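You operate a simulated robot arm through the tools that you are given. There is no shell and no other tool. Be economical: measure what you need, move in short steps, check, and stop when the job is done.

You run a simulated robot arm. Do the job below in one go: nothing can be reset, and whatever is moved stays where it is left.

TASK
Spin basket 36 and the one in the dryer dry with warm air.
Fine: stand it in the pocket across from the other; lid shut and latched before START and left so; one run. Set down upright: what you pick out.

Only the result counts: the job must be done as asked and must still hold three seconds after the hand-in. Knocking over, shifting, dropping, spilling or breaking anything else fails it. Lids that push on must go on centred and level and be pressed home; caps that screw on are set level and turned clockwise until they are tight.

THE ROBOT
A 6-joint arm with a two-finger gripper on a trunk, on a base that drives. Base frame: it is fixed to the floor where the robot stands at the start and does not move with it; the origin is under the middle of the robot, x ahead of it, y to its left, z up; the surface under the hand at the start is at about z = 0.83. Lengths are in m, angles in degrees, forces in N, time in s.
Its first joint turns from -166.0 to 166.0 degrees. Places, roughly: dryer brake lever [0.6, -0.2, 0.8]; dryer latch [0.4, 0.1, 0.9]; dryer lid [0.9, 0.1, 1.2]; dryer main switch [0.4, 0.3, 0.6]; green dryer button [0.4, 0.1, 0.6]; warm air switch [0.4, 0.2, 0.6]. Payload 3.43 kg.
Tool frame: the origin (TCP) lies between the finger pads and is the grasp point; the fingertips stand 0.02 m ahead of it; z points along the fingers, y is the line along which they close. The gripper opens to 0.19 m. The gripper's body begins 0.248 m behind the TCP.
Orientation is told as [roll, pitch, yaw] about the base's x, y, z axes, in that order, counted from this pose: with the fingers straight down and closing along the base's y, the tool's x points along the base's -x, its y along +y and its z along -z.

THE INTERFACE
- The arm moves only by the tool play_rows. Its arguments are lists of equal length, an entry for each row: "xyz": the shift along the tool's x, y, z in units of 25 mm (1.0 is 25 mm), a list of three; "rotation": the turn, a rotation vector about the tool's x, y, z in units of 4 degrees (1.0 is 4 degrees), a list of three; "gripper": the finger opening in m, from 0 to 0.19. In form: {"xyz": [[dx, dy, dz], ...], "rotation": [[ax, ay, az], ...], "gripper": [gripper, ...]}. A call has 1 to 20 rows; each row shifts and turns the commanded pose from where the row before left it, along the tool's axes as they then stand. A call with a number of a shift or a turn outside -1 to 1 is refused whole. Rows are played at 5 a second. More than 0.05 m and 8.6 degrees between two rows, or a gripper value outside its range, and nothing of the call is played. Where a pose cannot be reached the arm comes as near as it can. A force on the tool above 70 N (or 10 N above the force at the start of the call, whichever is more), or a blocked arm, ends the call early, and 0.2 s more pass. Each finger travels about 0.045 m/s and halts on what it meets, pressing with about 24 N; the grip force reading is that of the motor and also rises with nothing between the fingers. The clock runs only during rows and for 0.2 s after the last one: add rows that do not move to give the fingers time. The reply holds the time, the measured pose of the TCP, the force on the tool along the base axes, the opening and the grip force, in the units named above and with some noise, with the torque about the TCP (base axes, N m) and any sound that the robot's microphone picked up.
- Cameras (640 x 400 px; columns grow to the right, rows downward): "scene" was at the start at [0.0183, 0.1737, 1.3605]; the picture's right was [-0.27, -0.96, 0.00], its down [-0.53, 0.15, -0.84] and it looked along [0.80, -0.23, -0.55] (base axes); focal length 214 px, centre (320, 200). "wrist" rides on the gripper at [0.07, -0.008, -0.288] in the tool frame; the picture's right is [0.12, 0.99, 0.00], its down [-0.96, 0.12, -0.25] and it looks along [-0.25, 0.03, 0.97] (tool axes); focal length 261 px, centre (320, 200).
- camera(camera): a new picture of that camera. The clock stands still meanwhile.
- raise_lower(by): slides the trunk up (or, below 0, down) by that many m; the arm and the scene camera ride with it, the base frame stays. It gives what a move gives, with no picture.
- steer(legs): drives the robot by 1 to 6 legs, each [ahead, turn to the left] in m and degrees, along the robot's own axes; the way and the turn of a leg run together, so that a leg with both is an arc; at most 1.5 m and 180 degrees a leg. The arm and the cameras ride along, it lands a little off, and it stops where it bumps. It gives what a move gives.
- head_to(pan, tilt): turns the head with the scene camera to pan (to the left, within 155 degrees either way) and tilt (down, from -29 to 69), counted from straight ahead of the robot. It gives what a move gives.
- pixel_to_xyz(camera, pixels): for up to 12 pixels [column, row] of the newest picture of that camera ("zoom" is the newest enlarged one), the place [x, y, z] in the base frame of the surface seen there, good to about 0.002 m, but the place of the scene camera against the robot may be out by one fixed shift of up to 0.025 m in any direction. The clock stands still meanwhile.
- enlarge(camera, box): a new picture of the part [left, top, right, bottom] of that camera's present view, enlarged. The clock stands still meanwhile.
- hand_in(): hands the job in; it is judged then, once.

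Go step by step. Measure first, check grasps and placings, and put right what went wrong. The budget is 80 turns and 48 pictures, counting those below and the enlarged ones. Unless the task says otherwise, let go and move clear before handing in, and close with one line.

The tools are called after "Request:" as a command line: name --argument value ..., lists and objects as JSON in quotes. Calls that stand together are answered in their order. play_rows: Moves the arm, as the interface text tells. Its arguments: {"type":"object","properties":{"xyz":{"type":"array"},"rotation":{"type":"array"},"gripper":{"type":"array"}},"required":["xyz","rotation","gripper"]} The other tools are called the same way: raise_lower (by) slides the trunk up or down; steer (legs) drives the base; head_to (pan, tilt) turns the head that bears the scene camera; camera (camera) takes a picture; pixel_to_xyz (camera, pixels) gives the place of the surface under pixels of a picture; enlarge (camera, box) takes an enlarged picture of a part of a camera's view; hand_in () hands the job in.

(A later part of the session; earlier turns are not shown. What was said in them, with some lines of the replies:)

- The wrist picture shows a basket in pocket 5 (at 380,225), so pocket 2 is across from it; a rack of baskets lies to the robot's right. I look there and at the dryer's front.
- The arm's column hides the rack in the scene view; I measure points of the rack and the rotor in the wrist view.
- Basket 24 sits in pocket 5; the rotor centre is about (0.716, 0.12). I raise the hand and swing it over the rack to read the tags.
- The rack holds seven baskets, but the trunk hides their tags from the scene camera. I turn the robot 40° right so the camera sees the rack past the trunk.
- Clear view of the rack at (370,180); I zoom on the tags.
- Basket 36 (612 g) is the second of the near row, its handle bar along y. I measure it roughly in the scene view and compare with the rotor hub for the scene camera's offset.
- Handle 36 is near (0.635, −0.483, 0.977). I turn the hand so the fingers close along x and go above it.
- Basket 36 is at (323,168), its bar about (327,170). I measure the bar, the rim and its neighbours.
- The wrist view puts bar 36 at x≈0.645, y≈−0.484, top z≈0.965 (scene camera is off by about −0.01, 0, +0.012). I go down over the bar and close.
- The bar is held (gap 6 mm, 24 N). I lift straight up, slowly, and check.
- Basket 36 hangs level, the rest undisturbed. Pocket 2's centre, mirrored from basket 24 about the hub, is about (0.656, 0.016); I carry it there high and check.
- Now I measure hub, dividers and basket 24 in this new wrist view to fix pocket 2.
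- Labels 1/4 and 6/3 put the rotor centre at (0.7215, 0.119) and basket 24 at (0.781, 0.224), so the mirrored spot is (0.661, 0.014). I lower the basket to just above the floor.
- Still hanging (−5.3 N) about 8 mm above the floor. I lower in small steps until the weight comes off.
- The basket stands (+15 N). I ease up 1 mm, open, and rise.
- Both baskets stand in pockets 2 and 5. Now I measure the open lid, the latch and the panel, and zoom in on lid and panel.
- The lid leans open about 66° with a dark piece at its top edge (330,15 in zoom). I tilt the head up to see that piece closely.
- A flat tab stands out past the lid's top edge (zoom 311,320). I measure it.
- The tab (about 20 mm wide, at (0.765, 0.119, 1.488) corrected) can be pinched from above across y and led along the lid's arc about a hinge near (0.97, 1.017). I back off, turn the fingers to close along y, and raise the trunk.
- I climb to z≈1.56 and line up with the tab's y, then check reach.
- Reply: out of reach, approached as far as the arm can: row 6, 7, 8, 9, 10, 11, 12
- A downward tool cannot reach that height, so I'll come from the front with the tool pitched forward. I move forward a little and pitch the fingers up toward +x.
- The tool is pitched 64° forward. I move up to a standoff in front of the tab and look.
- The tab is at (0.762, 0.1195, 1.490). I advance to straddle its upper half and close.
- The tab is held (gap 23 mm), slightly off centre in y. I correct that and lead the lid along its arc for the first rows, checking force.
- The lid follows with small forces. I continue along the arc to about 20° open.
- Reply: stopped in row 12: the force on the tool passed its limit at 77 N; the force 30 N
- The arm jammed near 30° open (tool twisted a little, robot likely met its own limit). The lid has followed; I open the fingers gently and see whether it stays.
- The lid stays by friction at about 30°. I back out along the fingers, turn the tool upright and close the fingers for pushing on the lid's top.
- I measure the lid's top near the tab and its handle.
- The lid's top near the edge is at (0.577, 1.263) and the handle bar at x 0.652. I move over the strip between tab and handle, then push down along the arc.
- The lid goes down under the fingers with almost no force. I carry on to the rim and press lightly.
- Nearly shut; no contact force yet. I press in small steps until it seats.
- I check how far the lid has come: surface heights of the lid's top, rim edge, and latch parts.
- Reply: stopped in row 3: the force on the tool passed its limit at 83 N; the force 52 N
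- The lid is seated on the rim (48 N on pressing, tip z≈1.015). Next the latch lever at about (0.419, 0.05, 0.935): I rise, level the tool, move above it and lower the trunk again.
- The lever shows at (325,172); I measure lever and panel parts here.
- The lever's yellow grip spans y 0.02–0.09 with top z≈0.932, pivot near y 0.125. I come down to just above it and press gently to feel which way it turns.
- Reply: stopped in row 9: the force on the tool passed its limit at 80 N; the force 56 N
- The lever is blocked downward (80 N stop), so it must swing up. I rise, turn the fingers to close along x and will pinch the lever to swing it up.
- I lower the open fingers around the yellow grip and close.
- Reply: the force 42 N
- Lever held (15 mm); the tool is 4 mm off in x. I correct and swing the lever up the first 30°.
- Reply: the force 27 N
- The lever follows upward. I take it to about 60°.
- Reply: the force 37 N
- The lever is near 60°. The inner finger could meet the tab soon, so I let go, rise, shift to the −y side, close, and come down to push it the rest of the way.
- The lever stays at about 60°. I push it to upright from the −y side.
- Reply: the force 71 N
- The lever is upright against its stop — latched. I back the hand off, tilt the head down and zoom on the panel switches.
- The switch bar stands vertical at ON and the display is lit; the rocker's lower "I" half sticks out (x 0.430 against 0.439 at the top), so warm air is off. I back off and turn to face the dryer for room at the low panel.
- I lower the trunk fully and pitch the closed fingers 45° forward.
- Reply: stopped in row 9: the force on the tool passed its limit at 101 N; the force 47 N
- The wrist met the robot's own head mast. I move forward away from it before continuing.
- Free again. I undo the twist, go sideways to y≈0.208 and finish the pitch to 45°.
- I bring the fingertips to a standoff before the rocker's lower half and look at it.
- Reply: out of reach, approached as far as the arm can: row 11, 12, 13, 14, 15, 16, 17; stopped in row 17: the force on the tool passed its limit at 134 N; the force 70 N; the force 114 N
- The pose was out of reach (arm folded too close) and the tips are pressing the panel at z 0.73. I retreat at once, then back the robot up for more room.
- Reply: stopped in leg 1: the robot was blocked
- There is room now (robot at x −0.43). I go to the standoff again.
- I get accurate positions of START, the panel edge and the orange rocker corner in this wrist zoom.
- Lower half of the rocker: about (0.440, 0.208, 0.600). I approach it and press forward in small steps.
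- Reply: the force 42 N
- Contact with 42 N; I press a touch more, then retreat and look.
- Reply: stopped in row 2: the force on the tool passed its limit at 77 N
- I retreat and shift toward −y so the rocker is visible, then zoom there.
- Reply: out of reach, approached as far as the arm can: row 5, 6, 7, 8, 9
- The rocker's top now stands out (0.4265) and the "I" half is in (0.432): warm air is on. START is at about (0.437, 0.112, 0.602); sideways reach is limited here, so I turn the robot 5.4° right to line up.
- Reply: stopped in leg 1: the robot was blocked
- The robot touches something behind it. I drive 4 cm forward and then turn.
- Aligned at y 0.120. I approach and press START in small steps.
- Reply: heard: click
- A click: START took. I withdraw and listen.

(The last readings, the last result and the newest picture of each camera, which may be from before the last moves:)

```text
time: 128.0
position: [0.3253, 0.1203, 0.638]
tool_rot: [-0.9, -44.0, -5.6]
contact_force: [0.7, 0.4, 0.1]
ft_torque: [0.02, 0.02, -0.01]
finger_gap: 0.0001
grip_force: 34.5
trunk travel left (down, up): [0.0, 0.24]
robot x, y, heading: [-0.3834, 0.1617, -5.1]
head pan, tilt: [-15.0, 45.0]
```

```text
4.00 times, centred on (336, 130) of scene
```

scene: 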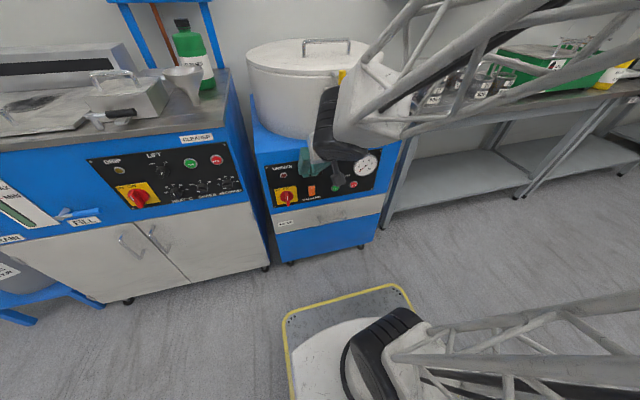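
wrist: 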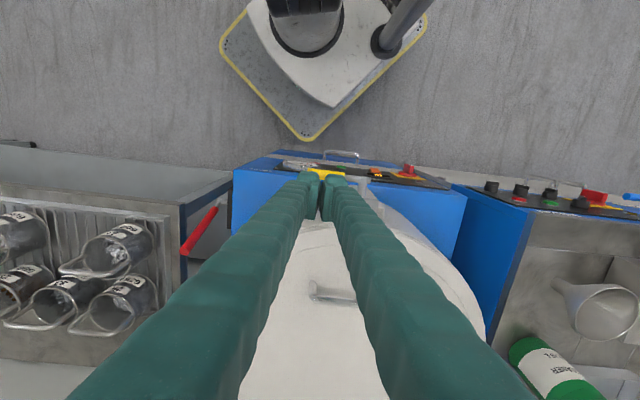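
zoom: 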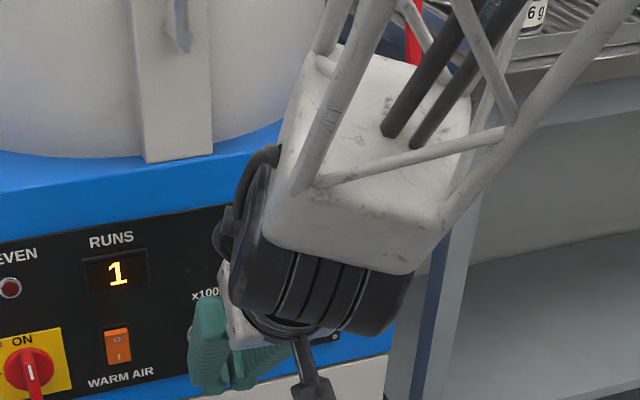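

RUNS reads 1, UNEVEN is dark and warm air is on. I move clear and let the run go on, then check the rev counter.

Request:
raise_lower --by 0.2

Request:
play_rows --xyz '[[0, 0, 0], [0, 0, 0], [0, 0, 0], [0, 0, 0], [0, 0, 0], [0, 0, 0], [0, 0, 0], [0, 0, 0], [0, 0, 0], [0, 0, 0], [0, 0, 0], [0, 0, 0], [0, 0, 0], [0, 0, 0], [0, 0, 0], [0, 0, 0], [0, 0, 0], [0, 0, 0], [0, 0, 0], [0, 0, 0]]' --rotation '[[0, 0, 0], [0, 0, 0], [0, 0, 0], [0, 0, 0], [0, 0, 0], [0, 0, 0], [0, 0, 0], [0, 0, 0], [0, 0, 0], [0, 0, 0], [0, 0, 0], [0, 0, 0], [0, 0, 0], [0, 0, 0], [0, 0, 0], [0, 0, 0], [0, 0, 0], [0, 0, 0], [0, 0, 0], [0, 0, 0]]' --gripper '[0, 0, 0, 0, 0, 0, 0, 0, 0, 0, 0, 0, 0, 0, 0, 0, 0, 0, 0, 0]'

Request:
play_rows --xyz '[[0, 0, 0], [0, 0, 0], [0, 0, 0], [0, 0, 0], [0, 0, 0], [0, 0, 0], [0, 0, 0], [0, 0, 0], [0, 0, 0], [0, 0, 0], [0, 0, 0], [0, 0, 0], [0, 0, 0], [0, 0, 0], [0, 0, 0], [0, 0, 0], [0, 0, 0], [0, 0, 0], [0, 0, 0], [0, 0, 0]]' --rotation '[[0, 0, 0], [0, 0, 0], [0, 0, 0], [0, 0, 0], [0, 0, 0], [0, 0, 0], [0, 0, 0], [0, 0, 0], [0, 0, 0], [0, 0, 0], [0, 0, 0], [0, 0, 0], [0, 0, 0], [0, 0, 0], [0, 0, 0], [0, 0, 0], [0, 0, 0], [0, 0, 0], [0, 0, 0], [0, 0, 0]]' --gripper '[0, 0, 0, 0, 0, 0, 0, 0, 0, 0, 0, 0, 0, 0, 0, 0, 0, 0, 0, 0]'

Request:
play_rows --xyz '[[0, 0, 0], [0, 0, 0], [0, 0, 0], [0, 0, 0], [0, 0, 0], [0, 0, 0], [0, 0, 0], [0, 0, 0], [0, 0, 0], [0, 0, 0], [0, 0, 0], [0, 0, 0], [0, 0, 0], [0, 0, 0], [0, 0, 0], [0, 0, 0], [0, 0, 0], [0, 0, 0], [0, 0, 0], [0, 0, 0]]' --rotation '[[0, 0, 0], [0, 0, 0], [0, 0, 0], [0, 0, 0], [0, 0, 0], [0, 0, 0], [0, 0, 0], [0, 0, 0], [0, 0, 0], [0, 0, 0], [0, 0, 0], [0, 0, 0], [0, 0, 0], [0, 0, 0], [0, 0, 0], [0, 0, 0], [0, 0, 0], [0, 0, 0], [0, 0, 0], [0, 0, 0]]' --gripper '[0, 0, 0, 0, 0, 0, 0, 0, 0, 0, 0, 0, 0, 0, 0, 0, 0, 0, 0, 0]'

```text
time: 130.2
position: [0.3246, 0.119, 0.8377]
tool_rot: [-0.9, -43.9, -5.5]
contact_force: [-0.2, -0.7, -0.5]
ft_torque: [-0.01, 0.0, 0.02]
finger_gap: 0.0
grip_force: 34.3
trunk travel left (down, up): [-0.2, 0.04]
robot x, y, heading: [-0.3882, 0.1612, -5.0]
head pan, tilt: [-15.0, 45.0]
```

```text
time: 134.4
position: [0.3253, 0.1203, 0.8382]
tool_rot: [-0.8, -44.0, -5.5]
contact_force: [0.5, 0.1, -0.1]
ft_torque: [-0.02, -0.03, 0.01]
finger_gap: 0.0002
grip_force: 33.8
trunk travel left (down, up): [-0.2, 0.04]
robot x, y, heading: [-0.3832, 0.1597, -5.1]
head pan, tilt: [-15.0, 45.0]
```

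```text
time: 138.6
position: [0.3241, 0.1209, 0.837]
tool_rot: [-0.9, -44.0, -5.4]
contact_force: [0.0, 0.3, 0.0]
ft_torque: [-0.02, 0.01, 0.0]
finger_gap: 0.0
grip_force: 34.7
trunk travel left (down, up): [-0.2, 0.04]
robot x, y, heading: [-0.3878, 0.1614, -5.2]
head pan, tilt: [-15.0, 45.0]
```

```text
time: 142.8
position: [0.3243, 0.1207, 0.8383]
tool_rot: [-0.8, -44.0, -5.4]
contact_force: [-0.5, 0.0, -0.2]
ft_torque: [0.01, 0.0, 0.01]
finger_gap: 0.0003
grip_force: 34.3
trunk travel left (down, up): [-0.2, 0.04]
robot x, y, heading: [-0.3838, 0.1582, -5.5]
head pan, tilt: [-15.0, 45.0]
```

I use the last picture to check the dryer as a whole.

Request:
enlarge --camera "scene" --box '[200, 60, 460, 222]'

```text
2.46 times, centred on (330, 141) of scene
```

zoom: 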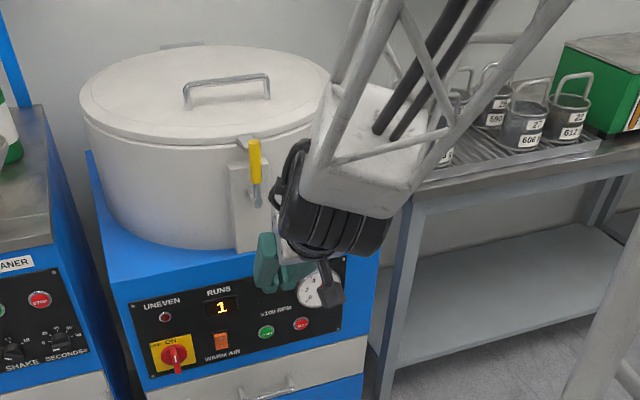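

Lid shut, latch up, RUNS 1, UNEVEN dark; the gauge is half hidden. I wait a little more so the run can finish.

Request:
play_rows --xyz '[[0, 0, 0], [0, 0, 0], [0, 0, 0], [0, 0, 0], [0, 0, 0], [0, 0, 0], [0, 0, 0], [0, 0, 0], [0, 0, 0], [0, 0, 0], [0, 0, 0], [0, 0, 0], [0, 0, 0], [0, 0, 0], [0, 0, 0], [0, 0, 0], [0, 0, 0], [0, 0, 0], [0, 0, 0], [0, 0, 0]]' --rotation '[[0, 0, 0], [0, 0, 0], [0, 0, 0], [0, 0, 0], [0, 0, 0], [0, 0, 0], [0, 0, 0], [0, 0, 0], [0, 0, 0], [0, 0, 0], [0, 0, 0], [0, 0, 0], [0, 0, 0], [0, 0, 0], [0, 0, 0], [0, 0, 0], [0, 0, 0], [0, 0, 0], [0, 0, 0], [0, 0, 0]]' --gripper '[0, 0, 0, 0, 0, 0, 0, 0, 0, 0, 0, 0, 0, 0, 0, 0, 0, 0, 0, 0]'

Request:
play_rows --xyz '[[0, 0, 0], [0, 0, 0], [0, 0, 0], [0, 0, 0], [0, 0, 0], [0, 0, 0], [0, 0, 0], [0, 0, 0], [0, 0, 0], [0, 0, 0], [0, 0, 0], [0, 0, 0], [0, 0, 0], [0, 0, 0], [0, 0, 0], [0, 0, 0], [0, 0, 0], [0, 0, 0], [0, 0, 0], [0, 0, 0]]' --rotation '[[0, 0, 0], [0, 0, 0], [0, 0, 0], [0, 0, 0], [0, 0, 0], [0, 0, 0], [0, 0, 0], [0, 0, 0], [0, 0, 0], [0, 0, 0], [0, 0, 0], [0, 0, 0], [0, 0, 0], [0, 0, 0], [0, 0, 0], [0, 0, 0], [0, 0, 0], [0, 0, 0], [0, 0, 0], [0, 0, 0]]' --gripper '[0, 0, 0, 0, 0, 0, 0, 0, 0, 0, 0, 0, 0, 0, 0, 0, 0, 0, 0, 0]'

Request:
play_rows --xyz '[[0, 0, 0], [0, 0, 0], [0, 0, 0], [0, 0, 0], [0, 0, 0], [0, 0, 0], [0, 0, 0], [0, 0, 0], [0, 0, 0], [0, 0, 0], [0, 0, 0], [0, 0, 0], [0, 0, 0], [0, 0, 0], [0, 0, 0], [0, 0, 0], [0, 0, 0], [0, 0, 0], [0, 0, 0], [0, 0, 0]]' --rotation '[[0, 0, 0], [0, 0, 0], [0, 0, 0], [0, 0, 0], [0, 0, 0], [0, 0, 0], [0, 0, 0], [0, 0, 0], [0, 0, 0], [0, 0, 0], [0, 0, 0], [0, 0, 0], [0, 0, 0], [0, 0, 0], [0, 0, 0], [0, 0, 0], [0, 0, 0], [0, 0, 0], [0, 0, 0], [0, 0, 0]]' --gripper '[0, 0, 0, 0, 0, 0, 0, 0, 0, 0, 0, 0, 0, 0, 0, 0, 0, 0, 0, 0]'

Request:
play_rows --xyz '[[0, 0, 0], [0, 0, 0], [0, 0, 0], [0, 0, 0], [0, 0, 0], [0, 0, 0], [0, 0, 0], [0, 0, 0], [0, 0, 0], [0, 0, 0], [0, 0, 0], [0, 0, 0], [0, 0, 0], [0, 0, 0], [0, 0, 0], [0, 0, 0], [0, 0, 0], [0, 0, 0], [0, 0, 0], [0, 0, 0]]' --rotation '[[0, 0, 0], [0, 0, 0], [0, 0, 0], [0, 0, 0], [0, 0, 0], [0, 0, 0], [0, 0, 0], [0, 0, 0], [0, 0, 0], [0, 0, 0], [0, 0, 0], [0, 0, 0], [0, 0, 0], [0, 0, 0], [0, 0, 0], [0, 0, 0], [0, 0, 0], [0, 0, 0], [0, 0, 0], [0, 0, 0]]' --gripper '[0, 0, 0, 0, 0, 0, 0, 0, 0, 0, 0, 0, 0, 0, 0, 0, 0, 0, 0, 0]'

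```text
time: 147.0
position: [0.3254, 0.1199, 0.8378]
tool_rot: [-1.0, -44.0, -5.4]
contact_force: [0.0, -0.2, 0.3]
ft_torque: [-0.01, 0.04, 0.0]
finger_gap: 0.0003
grip_force: 34.2
trunk travel left (down, up): [-0.2, 0.04]
robot x, y, heading: [-0.3825, 0.1589, -5.1]
head pan, tilt: [-15.0, 45.0]
```

```text
time: 151.2
position: [0.3243, 0.1194, 0.8373]
tool_rot: [-0.9, -44.0, -5.4]
contact_force: [0.3, 0.4, -0.4]
ft_torque: [0.01, -0.02, -0.02]
finger_gap: 0.0
grip_force: 34.0
trunk travel left (down, up): [-0.2, 0.04]
robot x, y, heading: [-0.3844, 0.1598, -5.3]
head pan, tilt: [-15.0, 45.0]
```

```text
time: 155.4
position: [0.3247, 0.1206, 0.8387]
tool_rot: [-0.9, -44.0, -5.4]
contact_force: [1.4, 0.4, -0.6]
ft_torque: [-0.03, 0.0, -0.03]
finger_gap: 0.0
grip_force: 34.2
trunk travel left (down, up): [-0.2, 0.04]
robot x, y, heading: [-0.3862, 0.1632, -5.6]
head pan, tilt: [-15.0, 45.0]
```

```text
time: 159.6
position: [0.325, 0.1208, 0.8378]
tool_rot: [-0.9, -44.1, -5.3]
contact_force: [0.2, -0.2, 0.1]
ft_torque: [0.03, 0.0, 0.0]
finger_gap: 0.0
grip_force: 34.0
trunk travel left (down, up): [-0.2, 0.04]
robot x, y, heading: [-0.3876, 0.1635, -5.1]
head pan, tilt: [-15.0, 45.0]
```

Nothing has changed since the run was counted, and the hand is clear of the dryer. I hand in.

Request:
hand_in

```text
The job is handed in.
```

I stood basket 36 in pocket 2, across from basket 24 in pocket 5, shut and latched the lid, switched warm air on and pressed START once. RUNS reads 1 and the UNEVEN lamp is dark, but the rev counter was half hidden, so I did not see the spin itself or its end.
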